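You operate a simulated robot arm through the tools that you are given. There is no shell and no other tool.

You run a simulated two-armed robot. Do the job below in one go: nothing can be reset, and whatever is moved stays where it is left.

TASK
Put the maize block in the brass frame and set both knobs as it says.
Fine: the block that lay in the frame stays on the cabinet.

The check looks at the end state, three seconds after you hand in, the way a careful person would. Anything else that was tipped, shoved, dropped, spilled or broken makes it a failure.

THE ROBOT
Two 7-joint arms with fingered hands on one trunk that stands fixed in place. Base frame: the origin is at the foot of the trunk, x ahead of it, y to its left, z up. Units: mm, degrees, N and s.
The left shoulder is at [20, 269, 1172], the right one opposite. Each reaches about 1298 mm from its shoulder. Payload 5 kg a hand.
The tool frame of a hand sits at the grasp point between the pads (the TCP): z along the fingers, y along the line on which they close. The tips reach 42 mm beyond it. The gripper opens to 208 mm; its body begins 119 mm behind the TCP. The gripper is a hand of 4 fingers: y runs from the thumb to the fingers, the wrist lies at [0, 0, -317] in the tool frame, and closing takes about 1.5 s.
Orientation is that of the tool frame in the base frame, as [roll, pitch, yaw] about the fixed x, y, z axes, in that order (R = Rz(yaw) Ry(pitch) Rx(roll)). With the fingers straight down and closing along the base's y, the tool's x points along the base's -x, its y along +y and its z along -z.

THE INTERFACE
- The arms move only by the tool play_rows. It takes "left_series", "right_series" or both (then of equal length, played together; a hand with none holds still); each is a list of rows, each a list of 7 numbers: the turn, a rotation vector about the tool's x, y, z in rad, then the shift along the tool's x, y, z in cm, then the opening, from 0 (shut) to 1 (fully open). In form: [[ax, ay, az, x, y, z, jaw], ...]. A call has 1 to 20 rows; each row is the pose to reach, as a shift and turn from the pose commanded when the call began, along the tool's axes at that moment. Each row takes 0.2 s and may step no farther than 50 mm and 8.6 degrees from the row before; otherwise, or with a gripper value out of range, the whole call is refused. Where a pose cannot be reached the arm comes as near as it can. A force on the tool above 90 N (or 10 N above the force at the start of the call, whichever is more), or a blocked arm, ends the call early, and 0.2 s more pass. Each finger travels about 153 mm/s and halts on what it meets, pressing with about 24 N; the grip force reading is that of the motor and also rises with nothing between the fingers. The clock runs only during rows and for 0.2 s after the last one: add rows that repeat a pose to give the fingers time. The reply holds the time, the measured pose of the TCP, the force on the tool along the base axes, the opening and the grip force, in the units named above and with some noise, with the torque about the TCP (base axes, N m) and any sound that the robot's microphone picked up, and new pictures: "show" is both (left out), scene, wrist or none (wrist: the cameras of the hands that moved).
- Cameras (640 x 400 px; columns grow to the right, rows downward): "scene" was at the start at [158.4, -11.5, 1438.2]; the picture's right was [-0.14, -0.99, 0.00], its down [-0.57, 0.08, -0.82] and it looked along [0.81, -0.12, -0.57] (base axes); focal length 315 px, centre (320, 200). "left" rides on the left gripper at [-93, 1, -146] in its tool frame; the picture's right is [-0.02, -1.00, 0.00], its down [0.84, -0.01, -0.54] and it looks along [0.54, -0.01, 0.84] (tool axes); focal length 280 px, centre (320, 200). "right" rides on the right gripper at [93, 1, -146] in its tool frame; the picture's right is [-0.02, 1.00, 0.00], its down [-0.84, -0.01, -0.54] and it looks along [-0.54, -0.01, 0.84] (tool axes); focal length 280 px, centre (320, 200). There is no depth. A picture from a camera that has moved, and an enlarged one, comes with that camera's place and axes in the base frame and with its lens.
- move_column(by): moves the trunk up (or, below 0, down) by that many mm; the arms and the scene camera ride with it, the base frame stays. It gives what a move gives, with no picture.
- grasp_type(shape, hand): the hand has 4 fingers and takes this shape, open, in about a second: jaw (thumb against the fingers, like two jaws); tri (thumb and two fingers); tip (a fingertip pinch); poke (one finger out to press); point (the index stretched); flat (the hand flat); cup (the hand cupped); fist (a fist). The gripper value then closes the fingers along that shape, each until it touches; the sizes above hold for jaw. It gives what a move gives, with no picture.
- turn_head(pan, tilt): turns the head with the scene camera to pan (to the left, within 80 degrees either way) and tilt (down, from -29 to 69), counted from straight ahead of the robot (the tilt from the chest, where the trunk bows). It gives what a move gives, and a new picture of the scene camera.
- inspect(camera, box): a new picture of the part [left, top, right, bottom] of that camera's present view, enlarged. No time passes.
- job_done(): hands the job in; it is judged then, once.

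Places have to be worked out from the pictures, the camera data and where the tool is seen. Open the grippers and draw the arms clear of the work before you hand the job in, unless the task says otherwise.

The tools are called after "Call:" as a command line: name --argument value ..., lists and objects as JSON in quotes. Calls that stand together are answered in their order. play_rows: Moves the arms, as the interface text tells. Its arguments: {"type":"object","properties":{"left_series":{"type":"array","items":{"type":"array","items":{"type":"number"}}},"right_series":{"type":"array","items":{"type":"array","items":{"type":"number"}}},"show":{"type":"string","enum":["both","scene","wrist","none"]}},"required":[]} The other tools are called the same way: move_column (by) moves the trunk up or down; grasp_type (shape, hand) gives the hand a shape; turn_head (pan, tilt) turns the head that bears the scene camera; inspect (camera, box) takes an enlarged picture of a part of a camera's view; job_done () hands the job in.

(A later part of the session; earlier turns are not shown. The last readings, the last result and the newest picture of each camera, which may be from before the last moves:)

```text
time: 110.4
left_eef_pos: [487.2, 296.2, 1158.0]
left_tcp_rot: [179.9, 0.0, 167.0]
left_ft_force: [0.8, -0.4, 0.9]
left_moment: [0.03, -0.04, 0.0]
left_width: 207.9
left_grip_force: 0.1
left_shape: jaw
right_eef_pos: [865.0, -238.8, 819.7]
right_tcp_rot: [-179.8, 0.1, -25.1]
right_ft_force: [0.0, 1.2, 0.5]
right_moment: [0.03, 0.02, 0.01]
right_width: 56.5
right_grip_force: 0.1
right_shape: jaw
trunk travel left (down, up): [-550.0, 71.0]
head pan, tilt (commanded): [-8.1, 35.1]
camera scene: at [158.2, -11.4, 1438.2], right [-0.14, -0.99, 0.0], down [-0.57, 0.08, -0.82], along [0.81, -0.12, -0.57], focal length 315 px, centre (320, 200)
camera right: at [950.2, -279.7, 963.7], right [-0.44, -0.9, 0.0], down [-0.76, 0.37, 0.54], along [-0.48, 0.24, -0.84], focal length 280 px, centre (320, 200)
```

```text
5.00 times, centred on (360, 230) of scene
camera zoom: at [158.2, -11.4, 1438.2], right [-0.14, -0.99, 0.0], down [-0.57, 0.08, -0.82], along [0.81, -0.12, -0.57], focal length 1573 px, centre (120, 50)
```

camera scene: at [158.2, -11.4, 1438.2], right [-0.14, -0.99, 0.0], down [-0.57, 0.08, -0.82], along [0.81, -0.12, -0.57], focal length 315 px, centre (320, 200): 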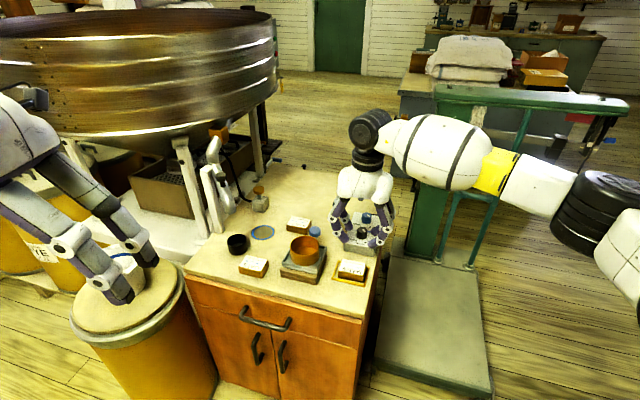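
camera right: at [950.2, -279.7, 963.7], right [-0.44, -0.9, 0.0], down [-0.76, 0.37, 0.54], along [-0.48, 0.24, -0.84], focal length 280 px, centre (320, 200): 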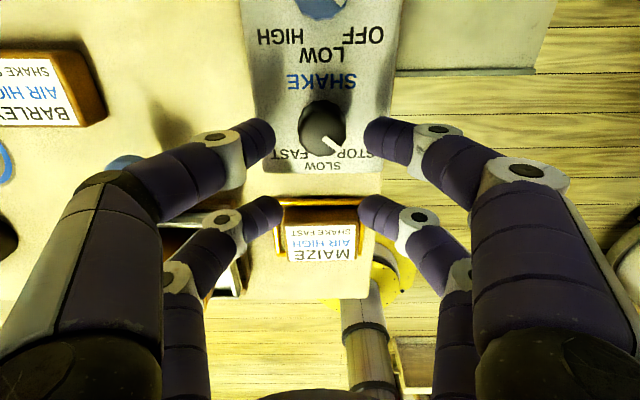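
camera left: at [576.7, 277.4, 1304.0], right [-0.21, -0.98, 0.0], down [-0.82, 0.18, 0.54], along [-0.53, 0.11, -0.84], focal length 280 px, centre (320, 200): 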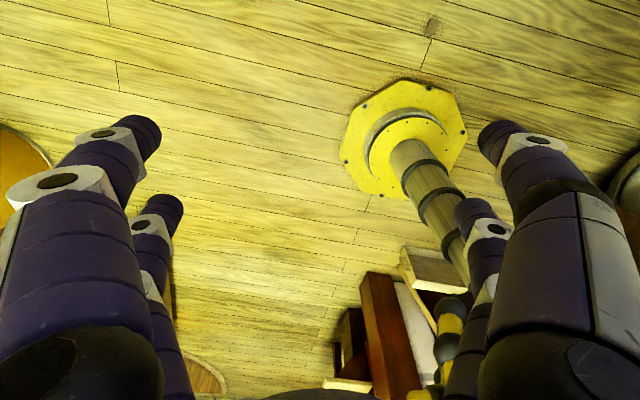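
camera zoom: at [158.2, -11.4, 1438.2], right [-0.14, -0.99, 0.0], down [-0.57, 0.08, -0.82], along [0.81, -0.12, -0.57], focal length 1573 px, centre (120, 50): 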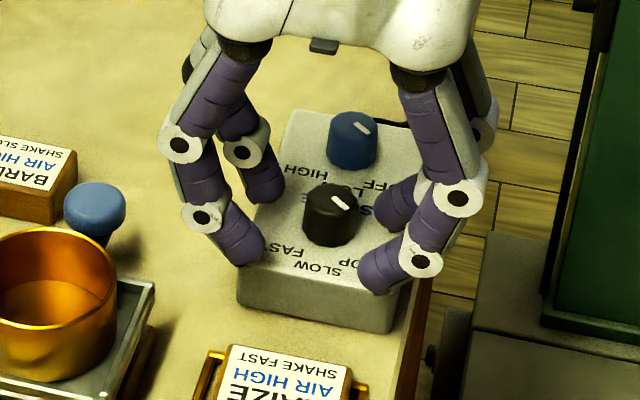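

The knob is between the front tips, about 2 mm off centre sideways. I'll correct, lower 13 mm so the tips reach mid-knob, and close.

Call:
play_rows --right_series '[[0, 0, 0, 0, 0.2, 0.5, 0.27], [0, 0, 0, 0, 0.2, 1.0, 0.27], [0, 0, 0, 0, 0.2, 1.3, 0.27], [0, 0, 0, 0, 0.2, 1.3, 0.24], [0, 0, 0, 0, 0.2, 1.3, 0.2], [0, 0, 0, 0, 0.2, 1.3, 0.16], [0, 0, 0, 0, 0.2, 1.3, 0.12], [0, 0, 0, 0, 0.2, 1.3, 0.12]]' --show "both"

Call:
inspect --camera "right" --box '[200, 50, 440, 230]'

Call:
inspect --camera "scene" --box '[320, 190, 400, 270]'

```text
time: 112.2
left_eef_pos: [487.4, 296.9, 1157.9]
left_tcp_rot: [-180.0, 0.0, 167.0]
left_ft_force: [-0.3, -0.3, 0.3]
left_moment: [-0.02, -0.01, -0.01]
left_width: 207.8
left_grip_force: 0.2
left_shape: jaw
right_eef_pos: [864.1, -238.5, 805.7]
right_tcp_rot: [-179.7, 0.0, -25.1]
right_ft_force: [0.2, -0.2, 1.2]
right_moment: [-0.02, -0.04, 0.0]
right_width: 26.2
right_grip_force: 0.1
right_shape: jaw
trunk travel left (down, up): [-550.0, 71.0]
head pan, tilt (commanded): [-8.1, 35.1]
camera scene: at [158.3, -11.4, 1438.2], right [-0.14, -0.99, 0.0], down [-0.57, 0.08, -0.82], along [0.81, -0.12, -0.57], focal length 315 px, centre (320, 200)
camera right: at [949.6, -281.0, 949.8], right [-0.44, -0.9, 0.0], down [-0.76, 0.37, 0.54], along [-0.48, 0.24, -0.84], focal length 280 px, centre (320, 200)
```

scene: 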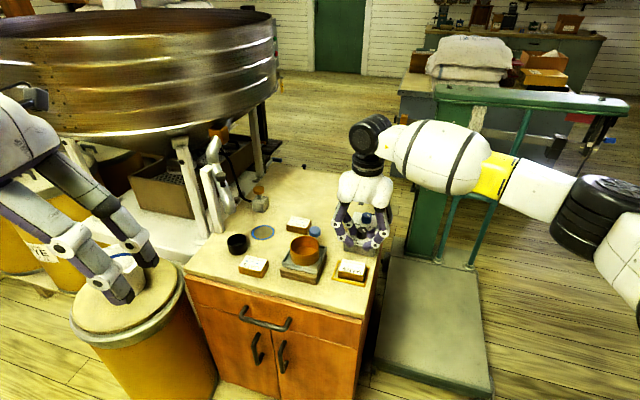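
right: 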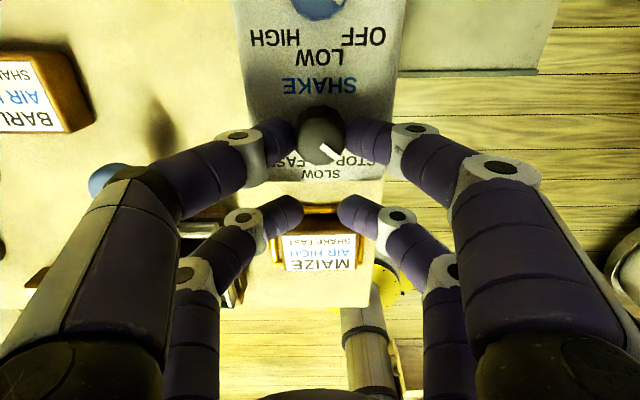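

```text
2.22 times, centred on (320, 140) of right
camera zoom: at [949.6, -281.0, 949.8], right [-0.44, -0.9, 0.0], down [-0.76, 0.37, 0.54], along [-0.48, 0.24, -0.84], focal length 623 px, centre (320, 333)
```

zoom: 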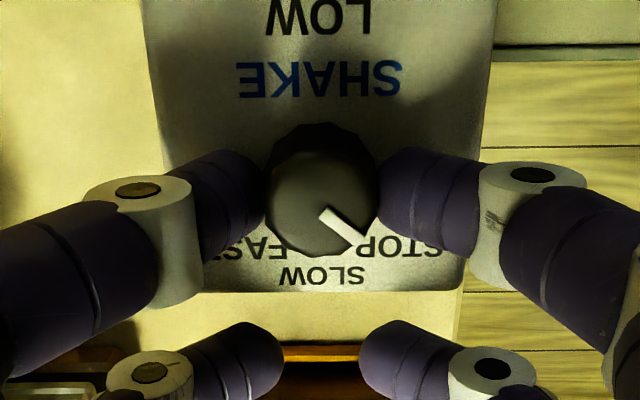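

```text
5.00 times, centred on (360, 230) of scene
camera zoom: at [158.3, -11.4, 1438.2], right [-0.14, -0.99, 0.0], down [-0.57, 0.08, -0.82], along [0.81, -0.12, -0.57], focal length 1573 px, centre (120, 50)
```

zoom: 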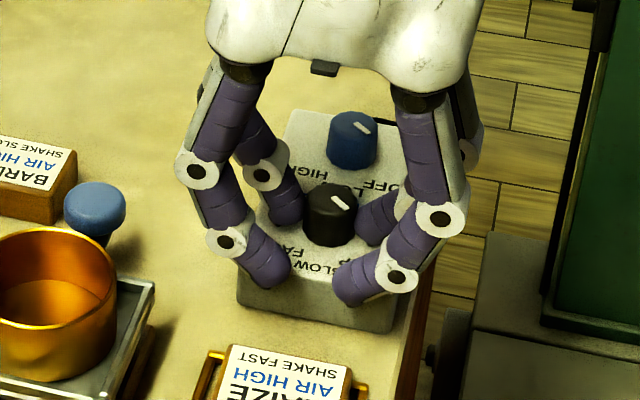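

The front pair is touching the knob on both sides. I'll close fully to get a firm grip on it.

Call:
play_rows --right_series '[[0, 0, 0, 0, 0, 0, 0.06], [0, 0, 0, 0, 0, 0, 0.0], [0, 0, 0, 0, 0, 0, 0.0], [0, 0, 0, 0, 0, 0, 0.0]]' --show "wrist"

Call:
inspect --camera "right" --box '[200, 50, 440, 230]'

```text
time: 113.2
left_eef_pos: [486.9, 298.0, 1156.7]
left_tcp_rot: [-180.0, 0.0, 167.0]
left_ft_force: [0.1, -0.4, 1.1]
left_moment: [-0.02, 0.0, 0.01]
left_width: 207.8
left_grip_force: 0.1
left_shape: jaw
right_eef_pos: [863.8, -239.0, 805.1]
right_tcp_rot: [-179.8, 0.1, -25.2]
right_ft_force: [-0.5, -0.4, -3.2]
right_moment: [0.07, 0.09, 0.01]
right_width: 13.1
right_grip_force: 23.4
right_shape: jaw
trunk travel left (down, up): [-550.0, 71.0]
head pan, tilt (commanded): [-8.1, 35.1]
camera right: at [949.6, -281.0, 949.3], right [-0.44, -0.9, 0.0], down [-0.76, 0.37, 0.54], along [-0.48, 0.24, -0.84], focal length 280 px, centre (320, 200)
```

right: 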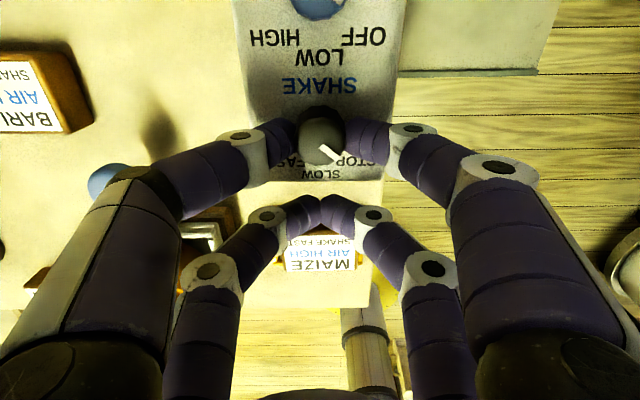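

```text
2.22 times, centred on (320, 140) of right
camera zoom: at [949.6, -281.0, 949.3], right [-0.44, -0.9, 0.0], down [-0.76, 0.37, 0.54], along [-0.48, 0.24, -0.84], focal length 623 px, centre (320, 333)
```

zoom: 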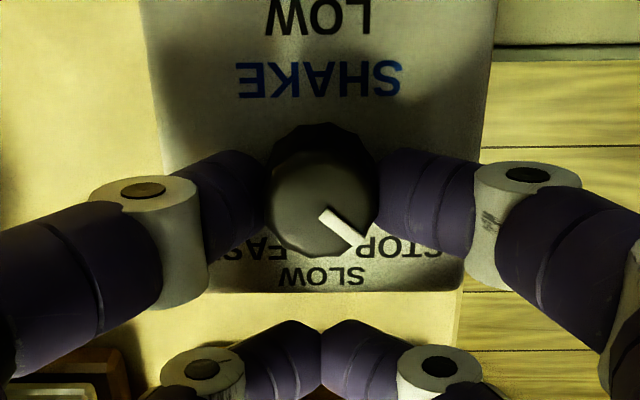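

Firm grip (23 N) on the black knob. I'll turn it clockwise about its own axis, first by ~34°, and check that it follows.

Call:
play_rows --right_series '[[0, 0, 0.12, 0.021, -0.347, 0, 0], [0, 0, 0.24, 0.083, -0.689, 0, 0], [0, 0, 0.36, 0.186, -1.022, 0, 0], [0, 0, 0.48, 0.328, -1.339, 0, 0], [0, 0, 0.6, 0.507, -1.637, 0, 0], [0, 0, 0.6, 0.507, -1.637, 0, 0]]' --show "both"

Call:
inspect --camera "right" --box '[200, 50, 440, 230]'

Call:
inspect --camera "scene" --box '[320, 190, 400, 270]'

```text
time: 114.6
left_eef_pos: [486.3, 296.0, 1158.2]
left_tcp_rot: [-180.0, -0.1, 167.0]
left_ft_force: [0.3, 1.0, -0.3]
left_moment: [-0.02, -0.02, 0.03]
left_width: 207.8
left_grip_force: 0.1
left_shape: jaw
right_eef_pos: [876.5, -227.3, 805.4]
right_tcp_rot: [-179.8, 0.2, -59.4]
right_ft_force: [0.3, 0.9, -3.4]
right_moment: [0.17, -0.02, 0.07]
right_width: 13.3
right_grip_force: 24.0
right_shape: jaw
trunk travel left (down, up): [-550.0, 71.0]
head pan, tilt (commanded): [-8.1, 35.1]
camera scene: at [158.6, -11.4, 1438.1], right [-0.14, -0.99, 0.0], down [-0.57, 0.08, -0.82], along [0.81, -0.12, -0.58], focal length 315 px, centre (320, 200)
camera right: at [923.7, -308.4, 949.3], right [-0.87, -0.49, 0.0], down [-0.42, 0.73, 0.54], along [-0.27, 0.47, -0.84], focal length 280 px, centre (320, 200)
```

scene: 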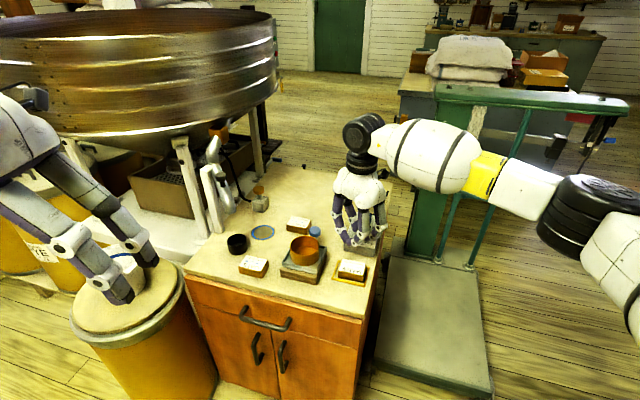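
right: 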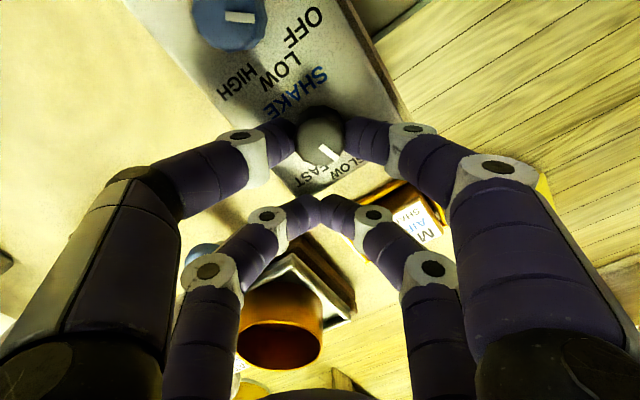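

```text
2.22 times, centred on (320, 140) of right
camera zoom: at [923.7, -308.4, 949.3], right [-0.87, -0.49, 0.0], down [-0.42, 0.73, 0.54], along [-0.27, 0.47, -0.84], focal length 623 px, centre (320, 333)
```

zoom: 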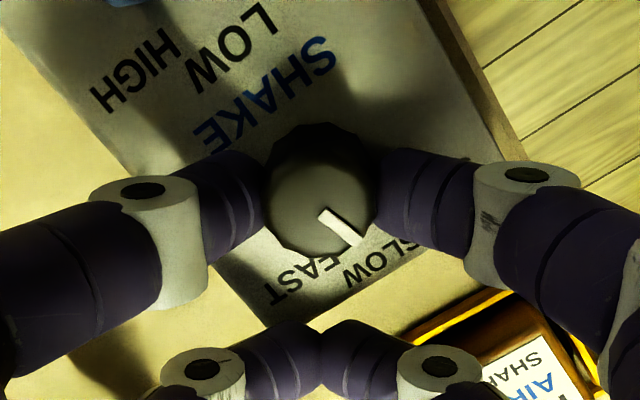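

```text
5.00 times, centred on (360, 230) of scene
camera zoom: at [158.6, -11.4, 1438.1], right [-0.14, -0.99, 0.0], down [-0.57, 0.08, -0.82], along [0.81, -0.12, -0.58], focal length 1573 px, centre (120, 50)
```

zoom: 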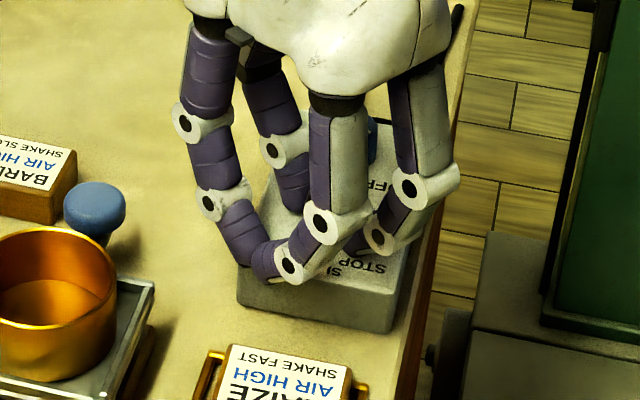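

It follows: the pointer is now near SLOW. I'll turn the remaining ~65° to bring it to FAST.

Call:
play_rows --right_series '[[0, 0, 0.1134, 0.0186, -0.328, 0, 0], [0, 0, 0.2268, 0.0743, -0.652, 0, 0], [0, 0, 0.3402, 0.1662, -0.968, 0, 0], [0, 0, 0.4536, 0.2933, -1.271, 0, 0], [0, 0, 0.567, 0.4537, -1.558, 0, 0], [0, 0, 0.6804, 0.6457, -1.824, 0, 0], [0, 0, 0.7938, 0.8668, -2.068, 0, 0], [0, 0, 0.9072, 1.1137, -2.285, 0, 0], [0, 0, 1.0206, 1.3834, -2.472, 0, 0], [0, 0, 1.134, 1.6745, -2.628, 0, 0], [0, 0, 1.134, 1.6745, -2.628, 0, 0]]' --show "both"

Call:
inspect --camera "right" --box '[200, 50, 440, 230]'

Call:
inspect --camera "scene" --box '[320, 190, 400, 270]'

```text
time: 117.0
left_eef_pos: [487.4, 296.5, 1156.5]
left_tcp_rot: [180.0, 0.0, 167.0]
left_ft_force: [-0.2, -0.5, -0.6]
left_moment: [0.01, 0.01, -0.02]
left_width: 207.6
left_grip_force: 0.0
left_shape: jaw
right_eef_pos: [907.9, -229.0, 806.2]
right_tcp_rot: [179.9, 0.2, -124.5]
right_ft_force: [9.1, 4.9, -7.0]
right_moment: [0.22, -0.46, 0.13]
right_width: 13.4
right_grip_force: 24.1
right_shape: jaw
trunk travel left (down, up): [-550.0, 71.0]
head pan, tilt (commanded): [-8.1, 35.1]
camera scene: at [159.2, -11.3, 1438.0], right [-0.14, -0.99, 0.0], down [-0.57, 0.08, -0.82], along [0.81, -0.12, -0.58], focal length 315 px, centre (320, 200)
camera right: at [855.4, -305.1, 949.5], right [-0.82, 0.58, 0.0], down [0.49, 0.69, 0.54], along [0.31, 0.44, -0.84], focal length 280 px, centre (320, 200)
```

scene: 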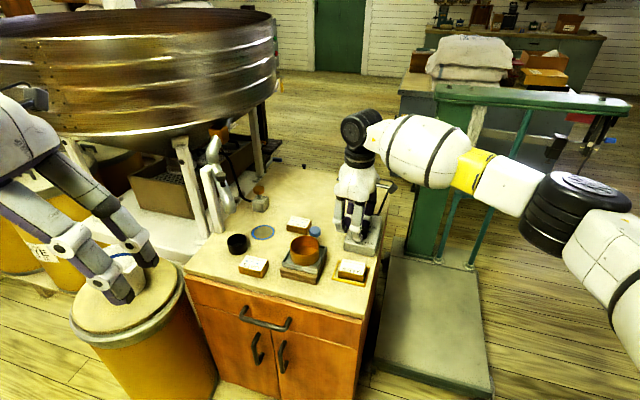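
right: 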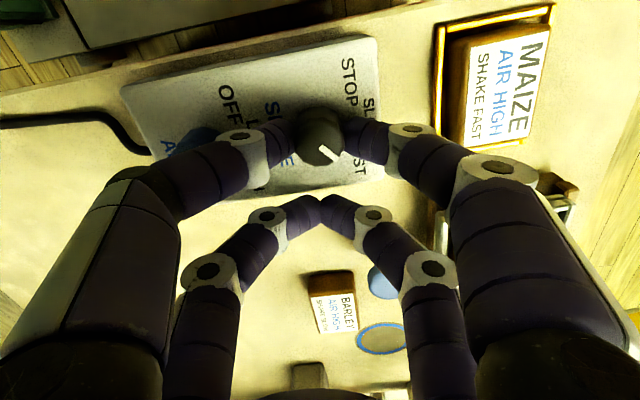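

```text
2.22 times, centred on (320, 140) of right
camera zoom: at [855.4, -305.1, 949.5], right [-0.82, 0.58, 0.0], down [0.49, 0.69, 0.54], along [0.31, 0.44, -0.84], focal length 623 px, centre (320, 333)
```

zoom: 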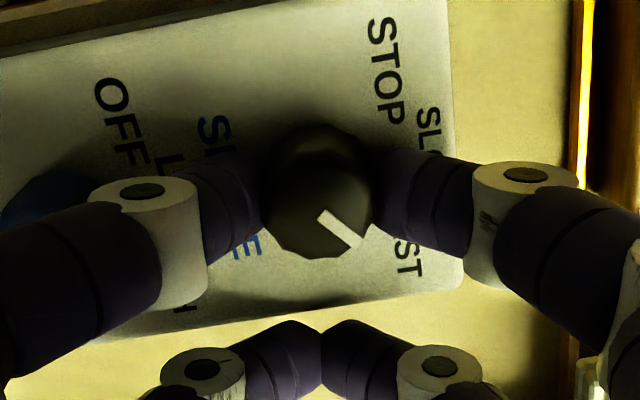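

```text
5.00 times, centred on (360, 230) of scene
camera zoom: at [159.2, -11.3, 1438.0], right [-0.14, -0.99, 0.0], down [-0.57, 0.08, -0.82], along [0.81, -0.12, -0.58], focal length 1573 px, centre (120, 50)
```

zoom: 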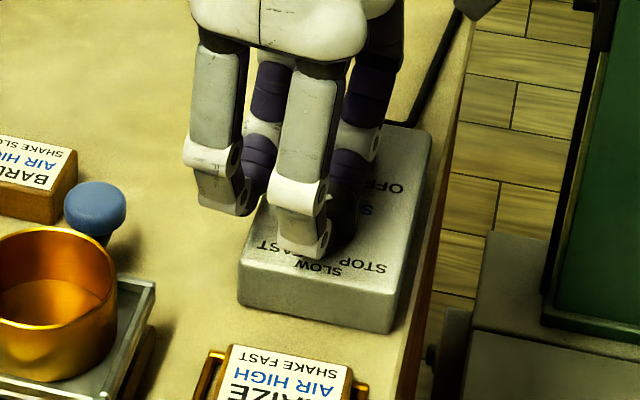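

By the geometry, the pointer is now 49° past SLOW toward FAST, mirroring its start at STOP, so it's on FAST. I'll release with a small opening because the blue knob is near one finger, then rise straight up and check.

Call:
play_rows --right_series '[[0, 0, 0, 0, 0, 0, 0.1], [0, 0, 0, 0, 0, 0, 0.16], [0, 0, 0, 0, 0, 0, 0.2], [0, 0, 0, 0, 0, 0, 0.21], [0, 0, 0, 0, 0, -1.0, 0.21], [0, 0, 0, 0, 0, -2.5, 0.21], [0, 0, 0, 0, 0, -5.0, 0.21], [0, 0, 0, 0, 0, -8.0, 0.25], [0, 0, 0, 0, 0, -11.5, 0.3], [0, 0, 0, 0, 0, -14.0, 0.33], [0, 0, 0, 0, 0, -14.0, 0.33]]' --show "both"

Call:
inspect --camera "right" --box '[200, 50, 440, 230]'

Call:
inspect --camera "scene" --box '[335, 205, 385, 260]'

```text
time: 119.4
left_eef_pos: [486.6, 296.2, 1157.6]
left_tcp_rot: [179.9, -0.1, 166.9]
left_ft_force: [-0.2, -0.2, 0.0]
left_moment: [-0.01, 0.01, -0.01]
left_width: 207.9
left_grip_force: 0.1
left_shape: jaw
right_eef_pos: [909.1, -228.7, 946.0]
right_tcp_rot: [179.9, 0.1, -124.4]
right_ft_force: [1.3, -0.4, -0.1]
right_moment: [0.04, 0.06, -0.01]
right_width: 68.2
right_grip_force: 0.1
right_shape: jaw
trunk travel left (down, up): [-550.0, 71.0]
head pan, tilt (commanded): [-8.1, 35.1]
camera scene: at [158.6, -11.4, 1438.0], right [-0.14, -0.99, 0.0], down [-0.57, 0.08, -0.82], along [0.81, -0.12, -0.58], focal length 315 px, centre (320, 200)
camera right: at [856.6, -306.1, 1090.0], right [-0.82, 0.58, 0.0], down [0.49, 0.69, 0.54], along [0.31, 0.44, -0.84], focal length 280 px, centre (320, 200)
```

scene: 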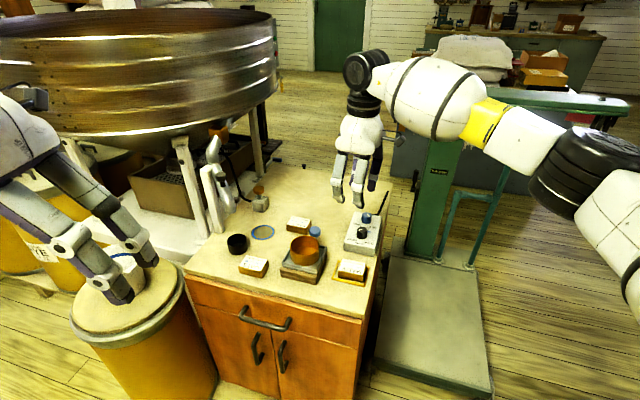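
right: 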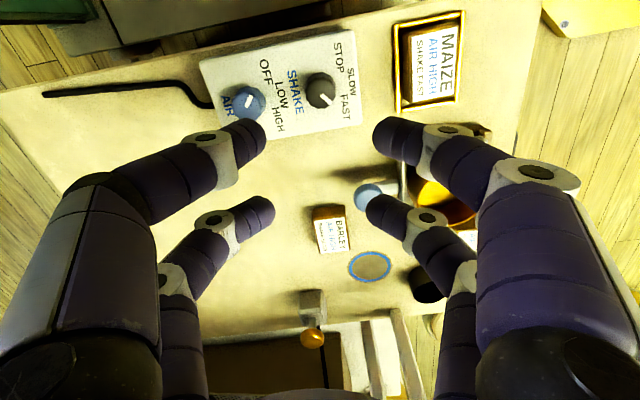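

```text
2.22 times, centred on (320, 140) of right
camera zoom: at [856.6, -306.1, 1090.0], right [-0.82, 0.58, 0.0], down [0.49, 0.69, 0.54], along [0.31, 0.44, -0.84], focal length 623 px, centre (320, 333)
```

zoom: 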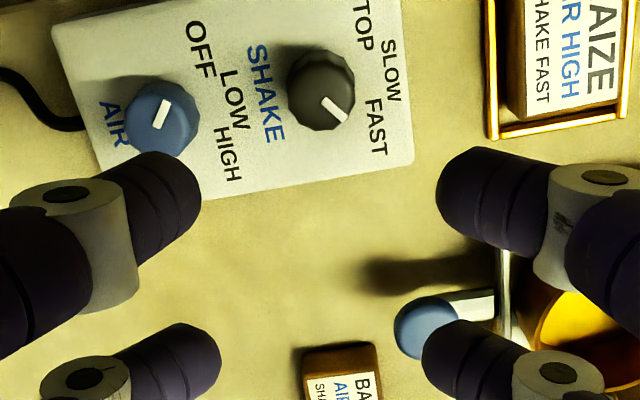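

```text
7.27 times, centred on (360, 232) of scene
camera zoom: at [158.6, -11.4, 1438.0], right [-0.14, -0.99, 0.0], down [-0.57, 0.08, -0.82], along [0.81, -0.12, -0.58], focal length 2288 px, centre (29, -36)
```

zoom: 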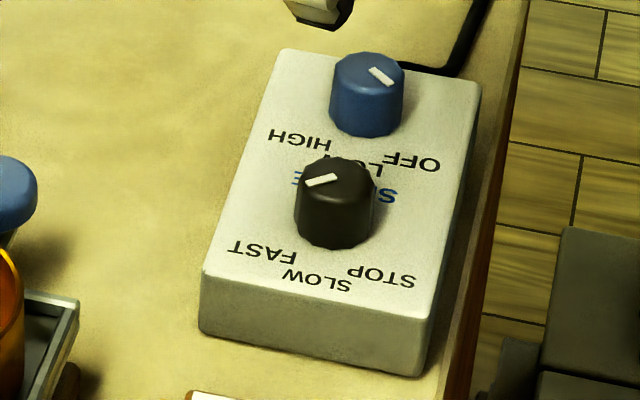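

The black knob turned and now points to the FAST side; the blue one is untouched. I'll zoom in tightly to compare its pointer angle with the label.

Call:
inspect --camera "right" --box '[295, 40, 375, 115]'

Call:
inspect --camera "right" --box '[215, 50, 300, 130]'

Call:
inspect --camera "scene" --box '[348, 222, 378, 248]'

```text
5.33 times, centred on (335, 78) of right
camera zoom: at [856.6, -306.1, 1090.0], right [-0.82, 0.58, 0.0], down [0.49, 0.69, 0.54], along [0.31, 0.44, -0.84], focal length 1495 px, centre (240, 853)
```

zoom: 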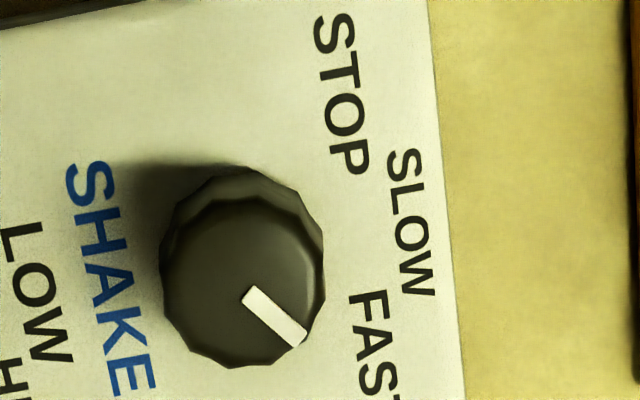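

```text
5.00 times, centred on (258, 90) of right
camera zoom: at [856.6, -306.1, 1090.0], right [-0.82, 0.58, 0.0], down [0.49, 0.69, 0.54], along [0.31, 0.44, -0.84], focal length 1402 px, centre (632, 750)
```

zoom: 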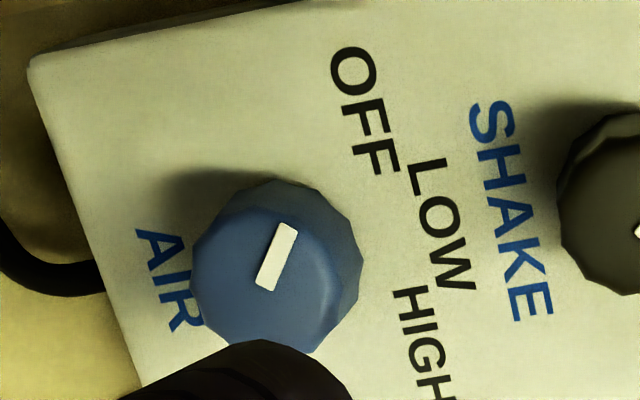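

```text
15.38 times, centred on (363, 235) of scene
camera zoom: at [158.6, -11.4, 1438.0], right [-0.14, -0.99, 0.0], down [-0.57, 0.08, -0.82], along [0.81, -0.12, -0.58], focal length 4840 px, centre (-342, -338)
```

zoom: 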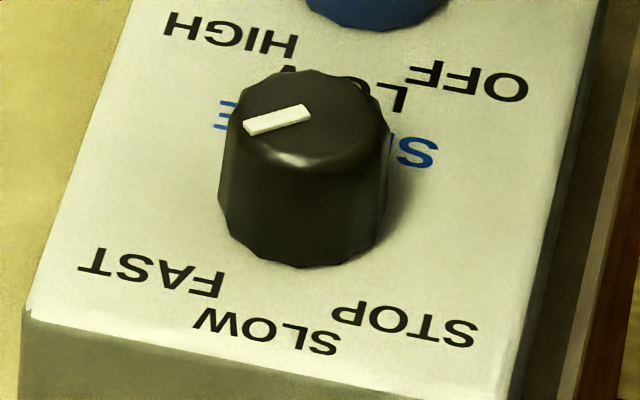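

Measured the same way before and after, the black pointer went from +53° to -53° about SLOW, so it's squarely on FAST. Now the blue AIR knob: I'll go to yaw ≈285 with the rear pair over it. I'll turn it in two ~50° bites, because reach and the black knob limit the sweep.

Call:
play_rows --right_series '[[0, 0, -0.123, 0.48, -1.45, 0, 0.3], [0, 0, -0.246, 0.95, -2.9, 0, 0.3], [0, 0, -0.369, 1.43, -4.33, 0, 0.3], [0, 0, -0.492, 1.9, -5.78, 0, 0.3], [0, 0, -0.615, 2.38, -7.22, 0.5, 0.3], [0, 0, -0.738, 2.86, -8.67, 1.2, 0.3], [0, 0, -0.862, 3.34, -10.11, 2.0, 0.3], [0, 0, -0.862, 3.34, -10.11, 2.0, 0.3]]' --show "both"

Call:
inspect --camera "right" --box '[200, 100, 440, 280]'

```text
time: 121.2
left_eef_pos: [486.2, 296.9, 1158.6]
left_tcp_rot: [180.0, 0.0, 166.9]
left_ft_force: [-0.2, 0.1, 0.6]
left_moment: [-0.02, -0.06, 0.04]
left_width: 207.8
left_grip_force: 0.2
left_shape: jaw
right_eef_pos: [971.2, -314.8, 926.7]
right_tcp_rot: [-179.8, 0.4, -75.0]
right_ft_force: [0.4, 0.1, 0.3]
right_moment: [-0.01, -0.01, 0.03]
right_width: 62.6
right_grip_force: 0.1
right_shape: jaw
trunk travel left (down, up): [-550.0, 71.0]
head pan, tilt (commanded): [-8.1, 35.1]
camera scene: at [158.3, -11.4, 1438.2], right [-0.14, -0.99, 0.0], down [-0.57, 0.08, -0.82], along [0.81, -0.12, -0.57], focal length 315 px, centre (320, 200)
camera right: at [996.0, -404.8, 1070.8], right [-0.97, -0.25, 0.0], down [-0.21, 0.81, 0.54], along [-0.13, 0.53, -0.84], focal length 280 px, centre (320, 200)
```

scene: 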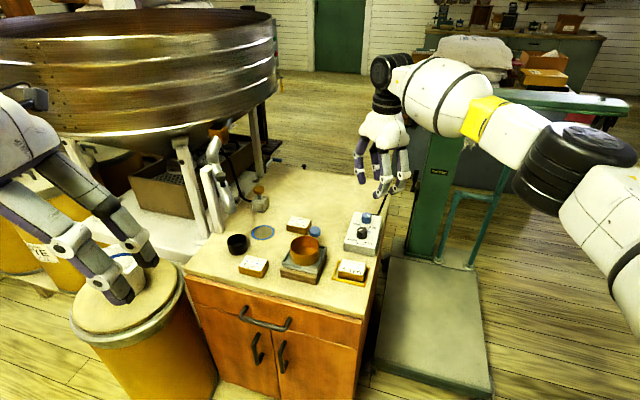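
right: 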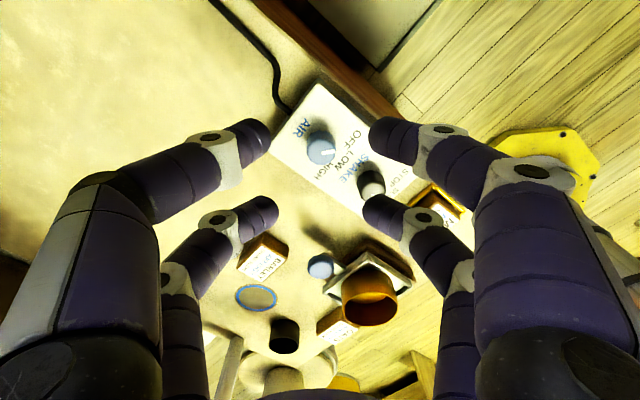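

```text
2.22 times, centred on (320, 190) of right
camera zoom: at [996.0, -404.8, 1070.8], right [-0.97, -0.25, 0.0], down [-0.21, 0.81, 0.54], along [-0.13, 0.53, -0.84], focal length 623 px, centre (320, 222)
```

zoom: 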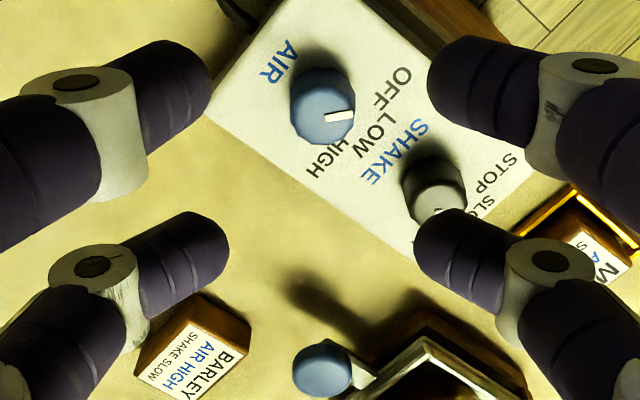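

The blue knob is right on the rear pair's line (within 1 mm). I'll lower to just above it and check.

Call:
play_rows --right_series '[[0, 0, 0, 0, 0, 3.0, 0.27], [0, 0, 0, 0, 0, 6.0, 0.27], [0, 0, 0, 0, 0, 9.0, 0.27], [0, 0, 0, 0, 0, 10.7, 0.27], [0, 0, 0, 0, 0, 10.7, 0.27]]' --show "both"

Call:
inspect --camera "right" --box '[200, 100, 440, 280]'

Call:
inspect --camera "scene" --box '[325, 180, 405, 260]'

```text
time: 122.4
left_eef_pos: [486.9, 297.7, 1157.4]
left_tcp_rot: [-179.9, 0.1, 167.1]
left_ft_force: [0.1, 0.6, 0.7]
left_moment: [0.03, 0.01, 0.01]
left_width: 207.8
left_grip_force: 0.1
left_shape: jaw
right_eef_pos: [971.7, -313.1, 819.7]
right_tcp_rot: [-179.9, 0.2, -75.0]
right_ft_force: [0.1, 0.7, 0.1]
right_moment: [0.04, 0.02, 0.03]
right_width: 56.7
right_grip_force: 0.1
right_shape: jaw
trunk travel left (down, up): [-550.0, 71.0]
head pan, tilt (commanded): [-8.1, 35.1]
camera scene: at [158.3, -11.4, 1438.2], right [-0.14, -0.99, 0.0], down [-0.57, 0.08, -0.82], along [0.81, -0.12, -0.57], focal length 315 px, centre (320, 200)
camera right: at [995.9, -405.2, 963.5], right [-0.97, -0.24, 0.0], down [-0.21, 0.82, 0.54], along [-0.13, 0.53, -0.84], focal length 280 px, centre (320, 200)
```

scene: 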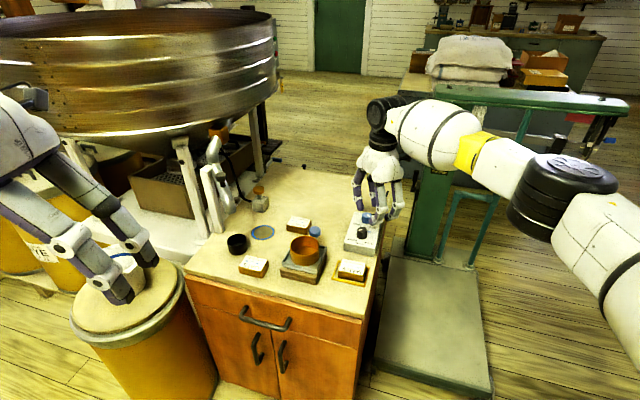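
right: 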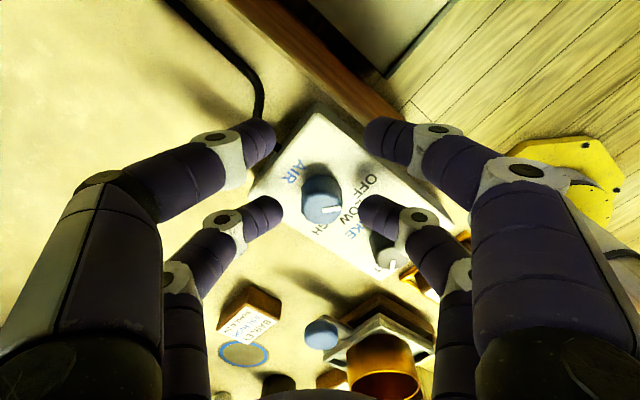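

```text
2.22 times, centred on (320, 190) of right
camera zoom: at [995.9, -405.2, 963.5], right [-0.97, -0.24, 0.0], down [-0.21, 0.82, 0.54], along [-0.13, 0.53, -0.84], focal length 623 px, centre (320, 222)
```

zoom: 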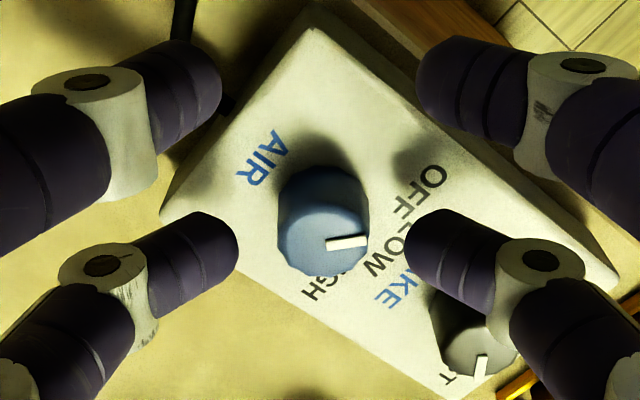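

```text
5.00 times, centred on (365, 220) of scene
camera zoom: at [158.3, -11.4, 1438.2], right [-0.14, -0.99, 0.0], down [-0.57, 0.08, -0.82], along [0.81, -0.12, -0.57], focal length 1573 px, centre (95, 100)
```

zoom: 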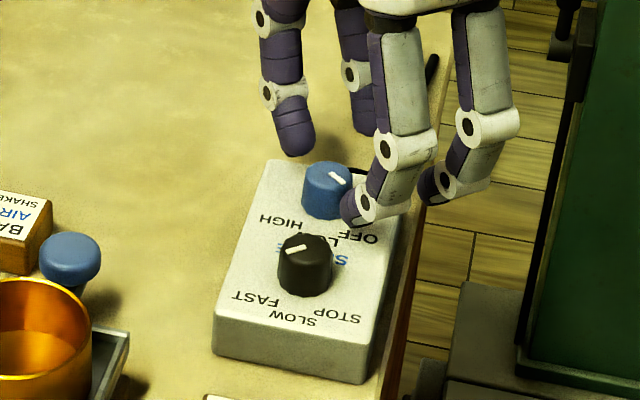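

Aligned within ~1.5 mm. I'll lower to mid-knob height and close firmly.

Call:
play_rows --right_series '[[0, 0, 0, -0.1, 0, 0.5, 0.27], [0, 0, 0, -0.1, 0, 1.0, 0.27], [0, 0, 0, -0.1, 0, 1.35, 0.27], [0, 0, 0, -0.1, 0, 1.35, 0.22], [0, 0, 0, -0.1, 0, 1.35, 0.17], [0, 0, 0, -0.1, 0, 1.35, 0.1], [0, 0, 0, -0.1, 0, 1.35, 0.0], [0, 0, 0, -0.1, 0, 1.35, 0.0], [0, 0, 0, -0.1, 0, 1.35, 0.0]]' --show "both"

Call:
inspect --camera "right" --box '[200, 100, 440, 280]'

```text
time: 124.4
left_eef_pos: [486.6, 296.6, 1157.8]
left_tcp_rot: [180.0, 0.1, 167.0]
left_ft_force: [-0.9, 0.7, -0.5]
left_moment: [0.02, -0.03, 0.0]
left_width: 207.9
left_grip_force: 0.0
left_shape: jaw
right_eef_pos: [971.4, -312.7, 805.3]
right_tcp_rot: [180.0, 0.1, -75.0]
right_ft_force: [-0.4, 0.0, -1.0]
right_moment: [-0.13, -0.05, 0.02]
right_width: 2.3
right_grip_force: 24.3
right_shape: jaw
trunk travel left (down, up): [-550.0, 71.0]
head pan, tilt (commanded): [-8.1, 35.1]
camera scene: at [158.4, -11.4, 1438.1], right [-0.14, -0.99, 0.0], down [-0.57, 0.08, -0.82], along [0.81, -0.12, -0.57], focal length 315 px, centre (320, 200)
camera right: at [995.6, -403.8, 948.8], right [-0.97, -0.24, 0.0], down [-0.21, 0.82, 0.54], along [-0.13, 0.53, -0.84], focal length 280 px, centre (320, 200)
```

scene: 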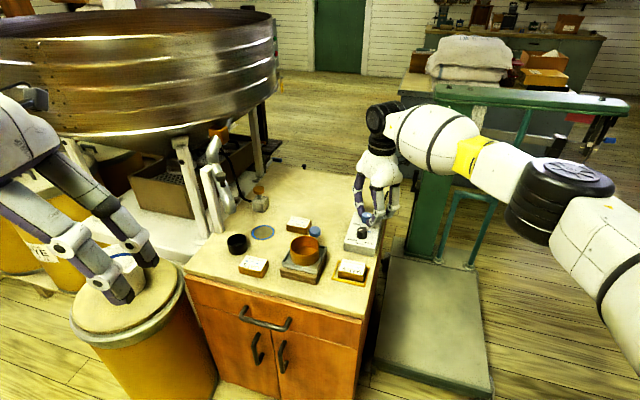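
right: 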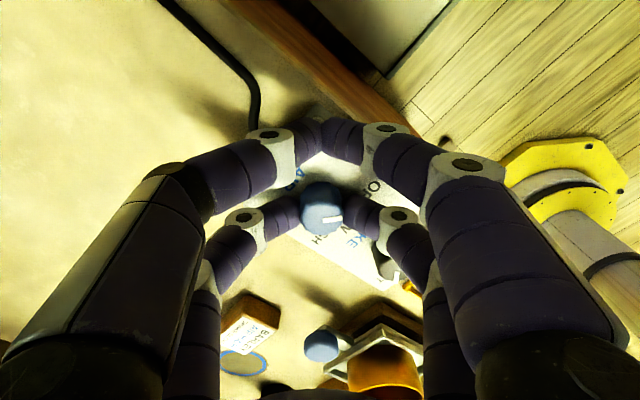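

```text
2.22 times, centred on (320, 190) of right
camera zoom: at [995.6, -403.8, 948.8], right [-0.97, -0.24, 0.0], down [-0.21, 0.82, 0.54], along [-0.13, 0.53, -0.84], focal length 623 px, centre (320, 222)
```

zoom: 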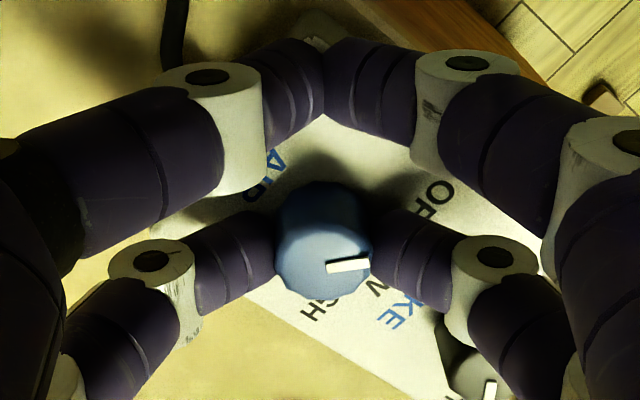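

The blue knob is held firmly. I'll turn it ~52° clockwise about its axis.

Call:
play_rows --right_series '[[0, 0, 0.1125, -0.0177, 0.3144, 0, 0], [0, 0, 0.225, -0.0706, 0.6247, 0, 0], [0, 0, 0.3375, -0.1579, 0.9272, 0, 0], [0, 0, 0.45, -0.2787, 1.2179, 0, 0], [0, 0, 0.5625, -0.4314, 1.4932, 0, 0], [0, 0, 0.675, -0.614, 1.7498, 0, 0], [0, 0, 0.7875, -0.8243, 1.984, 0, 0], [0, 0, 0.9, -1.0595, 2.1933, 0, 0], [0, 0, 0.9, -1.0595, 2.1933, 0, 0]]' --show "both"

Call:
inspect --camera "right" --box '[200, 100, 440, 280]'

Call:
inspect --camera "scene" --box '[325, 180, 405, 260]'

```text
time: 126.4
left_eef_pos: [486.1, 298.0, 1158.0]
left_tcp_rot: [180.0, -0.1, 167.0]
left_ft_force: [0.0, 0.5, 0.7]
left_moment: [-0.02, 0.01, -0.04]
left_width: 207.8
left_grip_force: 0.1
left_shape: jaw
right_eef_pos: [946.9, -308.1, 805.0]
right_tcp_rot: [179.9, 0.1, -126.8]
right_ft_force: [6.3, -1.7, -3.1]
right_moment: [-0.14, -0.16, -0.13]
right_width: 2.2
right_grip_force: 23.7
right_shape: jaw
trunk travel left (down, up): [-550.0, 71.0]
head pan, tilt (commanded): [-8.1, 35.1]
camera scene: at [158.8, -11.7, 1438.1], right [-0.14, -0.99, 0.0], down [-0.57, 0.08, -0.82], along [0.81, -0.12, -0.58], focal length 315 px, centre (320, 200)
camera right: at [892.0, -383.0, 948.9], right [-0.79, 0.61, 0.0], down [0.51, 0.67, 0.54], along [0.33, 0.43, -0.84], focal length 280 px, centre (320, 200)
```

scene: 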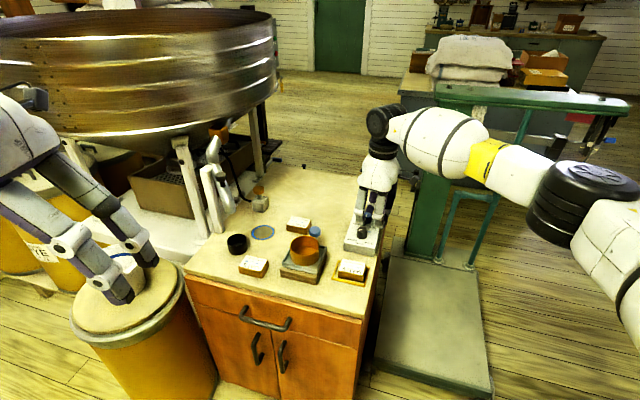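
right: 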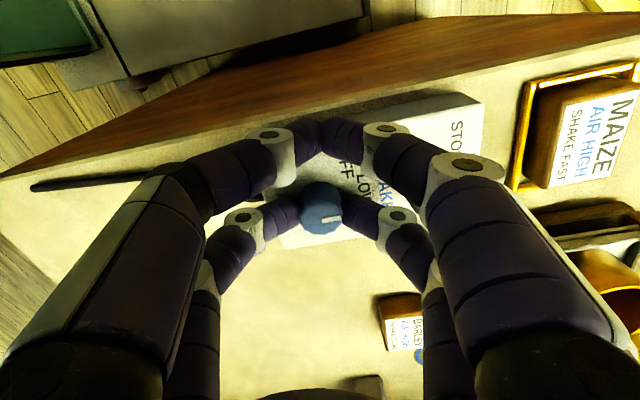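

```text
2.22 times, centred on (320, 190) of right
camera zoom: at [892.0, -383.0, 948.9], right [-0.79, 0.61, 0.0], down [0.51, 0.67, 0.54], along [0.33, 0.43, -0.84], focal length 623 px, centre (320, 222)
```

zoom: 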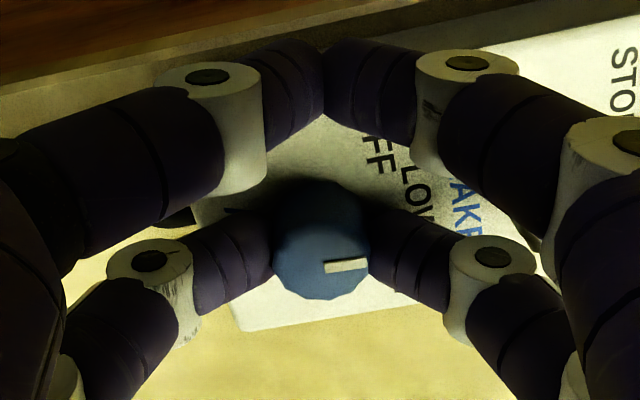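

```text
5.00 times, centred on (365, 220) of scene
camera zoom: at [158.8, -11.7, 1438.1], right [-0.14, -0.99, 0.0], down [-0.57, 0.08, -0.82], along [0.81, -0.12, -0.58], focal length 1573 px, centre (95, 100)
```

zoom: 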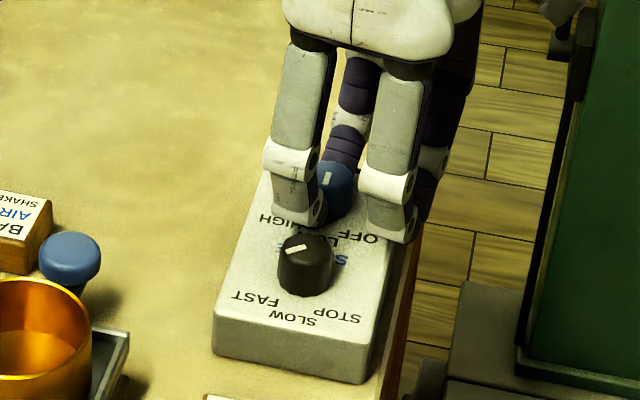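

The pointer is now at LOW. I'll open slightly, rise 65 mm, turn the hand back over the same knob axis, and regrip for the second half.

Call:
play_rows --right_series '[[0, 0, 0, 0, 0, 0, 0.1], [0, 0, 0, 0, 0, 0, 0.17], [0, 0, 0, 0, 0, 0, 0.21], [0, 0, 0, 0, 0, 0, 0.21], [0, 0, 0, 0, 0, -2.0, 0.21], [0, 0, 0, 0, 0, -4.5, 0.21], [0, 0, 0, 0, 0, -6.5, 0.21], [0, 0, -0.13, -0.0236, -0.363, -6.5, 0.23], [0, 0, -0.26, -0.0941, -0.7198, -6.5, 0.25], [0, 0, -0.39, -0.2103, -1.0645, -6.5, 0.27], [0, 0, -0.52, -0.3701, -1.3913, -6.5, 0.27], [0, 0, -0.65, -0.571, -1.6945, -6.5, 0.27], [0, 0, -0.78, -0.8095, -1.9692, -6.5, 0.27], [0, 0, -0.9, -1.0595, -2.1933, -6.5, 0.27], [0, 0, -0.9, -1.0595, -2.1933, -6.5, 0.27]]' --show "both"

Call:
inspect --camera "right" --box '[200, 100, 440, 280]'

Call:
inspect --camera "scene" --box '[325, 180, 405, 260]'

```text
time: 129.6
left_eef_pos: [486.6, 297.0, 1157.7]
left_tcp_rot: [179.9, 0.0, 167.0]
left_ft_force: [0.6, -1.2, -0.2]
left_moment: [0.03, 0.06, 0.02]
left_width: 208.1
left_grip_force: 0.0
left_shape: jaw
right_eef_pos: [971.0, -312.1, 870.9]
right_tcp_rot: [-179.8, 0.2, -74.9]
right_ft_force: [-0.1, -0.3, 0.1]
right_moment: [0.02, -0.02, -0.01]
right_width: 55.9
right_grip_force: 0.0
right_shape: jaw
trunk travel left (down, up): [-550.0, 71.0]
head pan, tilt (commanded): [-8.1, 35.1]
camera scene: at [158.4, -11.6, 1438.2], right [-0.14, -0.99, 0.0], down [-0.57, 0.08, -0.82], along [0.81, -0.12, -0.57], focal length 315 px, centre (320, 200)
camera right: at [996.3, -403.9, 1014.4], right [-0.97, -0.25, 0.0], down [-0.21, 0.81, 0.54], along [-0.13, 0.53, -0.84], focal length 280 px, centre (320, 200)
```

scene: 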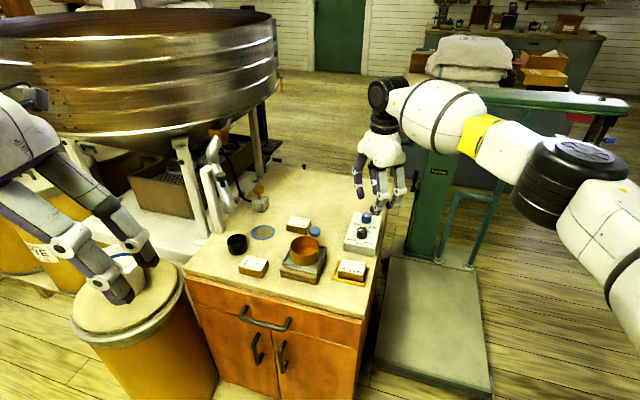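
right: 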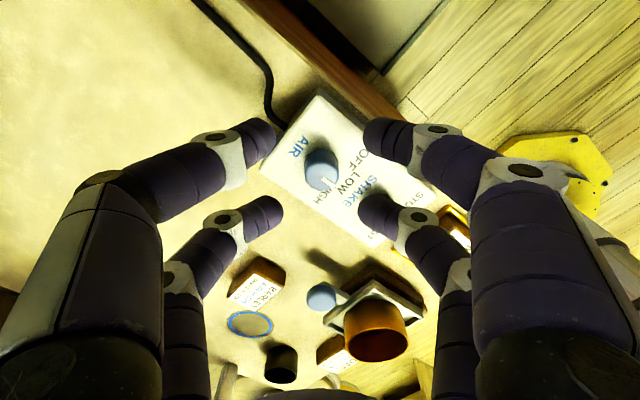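

```text
2.22 times, centred on (320, 190) of right
camera zoom: at [996.3, -403.9, 1014.4], right [-0.97, -0.25, 0.0], down [-0.21, 0.81, 0.54], along [-0.13, 0.53, -0.84], focal length 623 px, centre (320, 222)
```

zoom: 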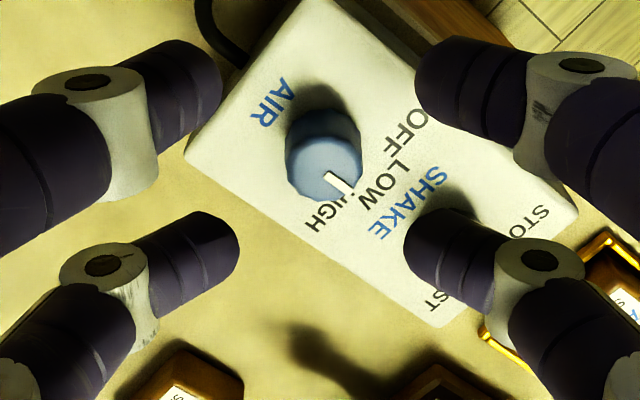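

```text
5.00 times, centred on (365, 220) of scene
camera zoom: at [158.4, -11.6, 1438.2], right [-0.14, -0.99, 0.0], down [-0.57, 0.08, -0.82], along [0.81, -0.12, -0.57], focal length 1573 px, centre (95, 100)
```

zoom: 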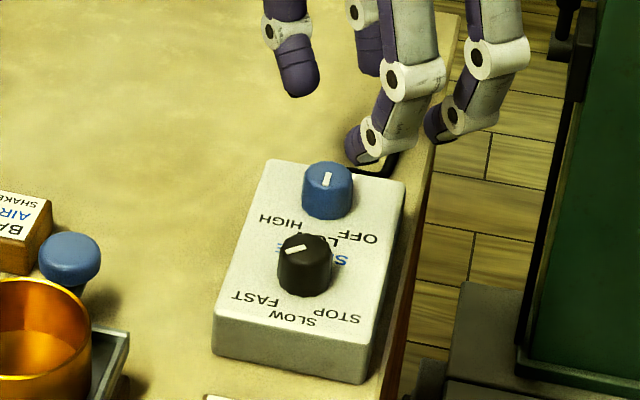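

The blue pointer sits exactly at LOW after 52°, so another 52° will put it on HIGH. I'll lower again, grip and turn.

Call:
play_rows --right_series '[[0, 0, 0, 0, 0, 2.5, 0.27], [0, 0, 0, 0, 0, 4.5, 0.27], [0, 0, 0, 0, 0, 6.5, 0.27], [0, 0, 0, 0, 0, 6.5, 0.22], [0, 0, 0, 0, 0, 6.5, 0.16], [0, 0, 0, 0, 0, 6.5, 0.08], [0, 0, 0, 0, 0, 6.5, 0.0], [0, 0, 0, 0, 0, 6.5, 0.0], [0, 0, 0, 0, 0, 6.5, 0.0]]' --show "wrist"

Call:
inspect --camera "right" --box '[200, 100, 440, 280]'

```text
time: 131.6
left_eef_pos: [486.0, 297.1, 1155.9]
left_tcp_rot: [180.0, -0.1, 167.0]
left_ft_force: [-0.3, 0.1, 0.4]
left_moment: [-0.01, -0.02, 0.01]
left_width: 208.0
left_grip_force: 0.1
left_shape: jaw
right_eef_pos: [972.4, -310.8, 804.9]
right_tcp_rot: [180.0, 0.2, -75.1]
right_ft_force: [-1.1, -0.1, -1.6]
right_moment: [-0.06, 0.03, 0.01]
right_width: 1.0
right_grip_force: 24.3
right_shape: jaw
trunk travel left (down, up): [-550.0, 71.0]
head pan, tilt (commanded): [-8.1, 35.1]
camera right: at [996.5, -402.6, 949.3], right [-0.97, -0.24, 0.0], down [-0.21, 0.82, 0.54], along [-0.13, 0.53, -0.84], focal length 280 px, centre (320, 200)
```

right: 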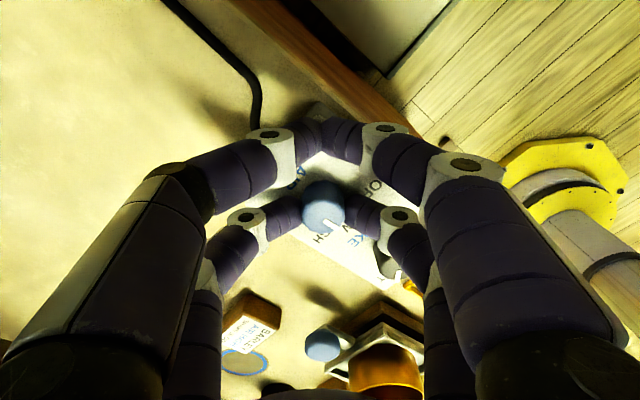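

```text
2.22 times, centred on (320, 190) of right
camera zoom: at [996.5, -402.6, 949.3], right [-0.97, -0.24, 0.0], down [-0.21, 0.82, 0.54], along [-0.13, 0.53, -0.84], focal length 623 px, centre (320, 222)
```

zoom: 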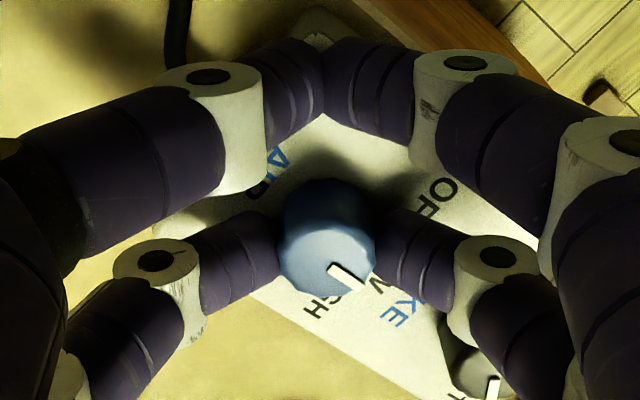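

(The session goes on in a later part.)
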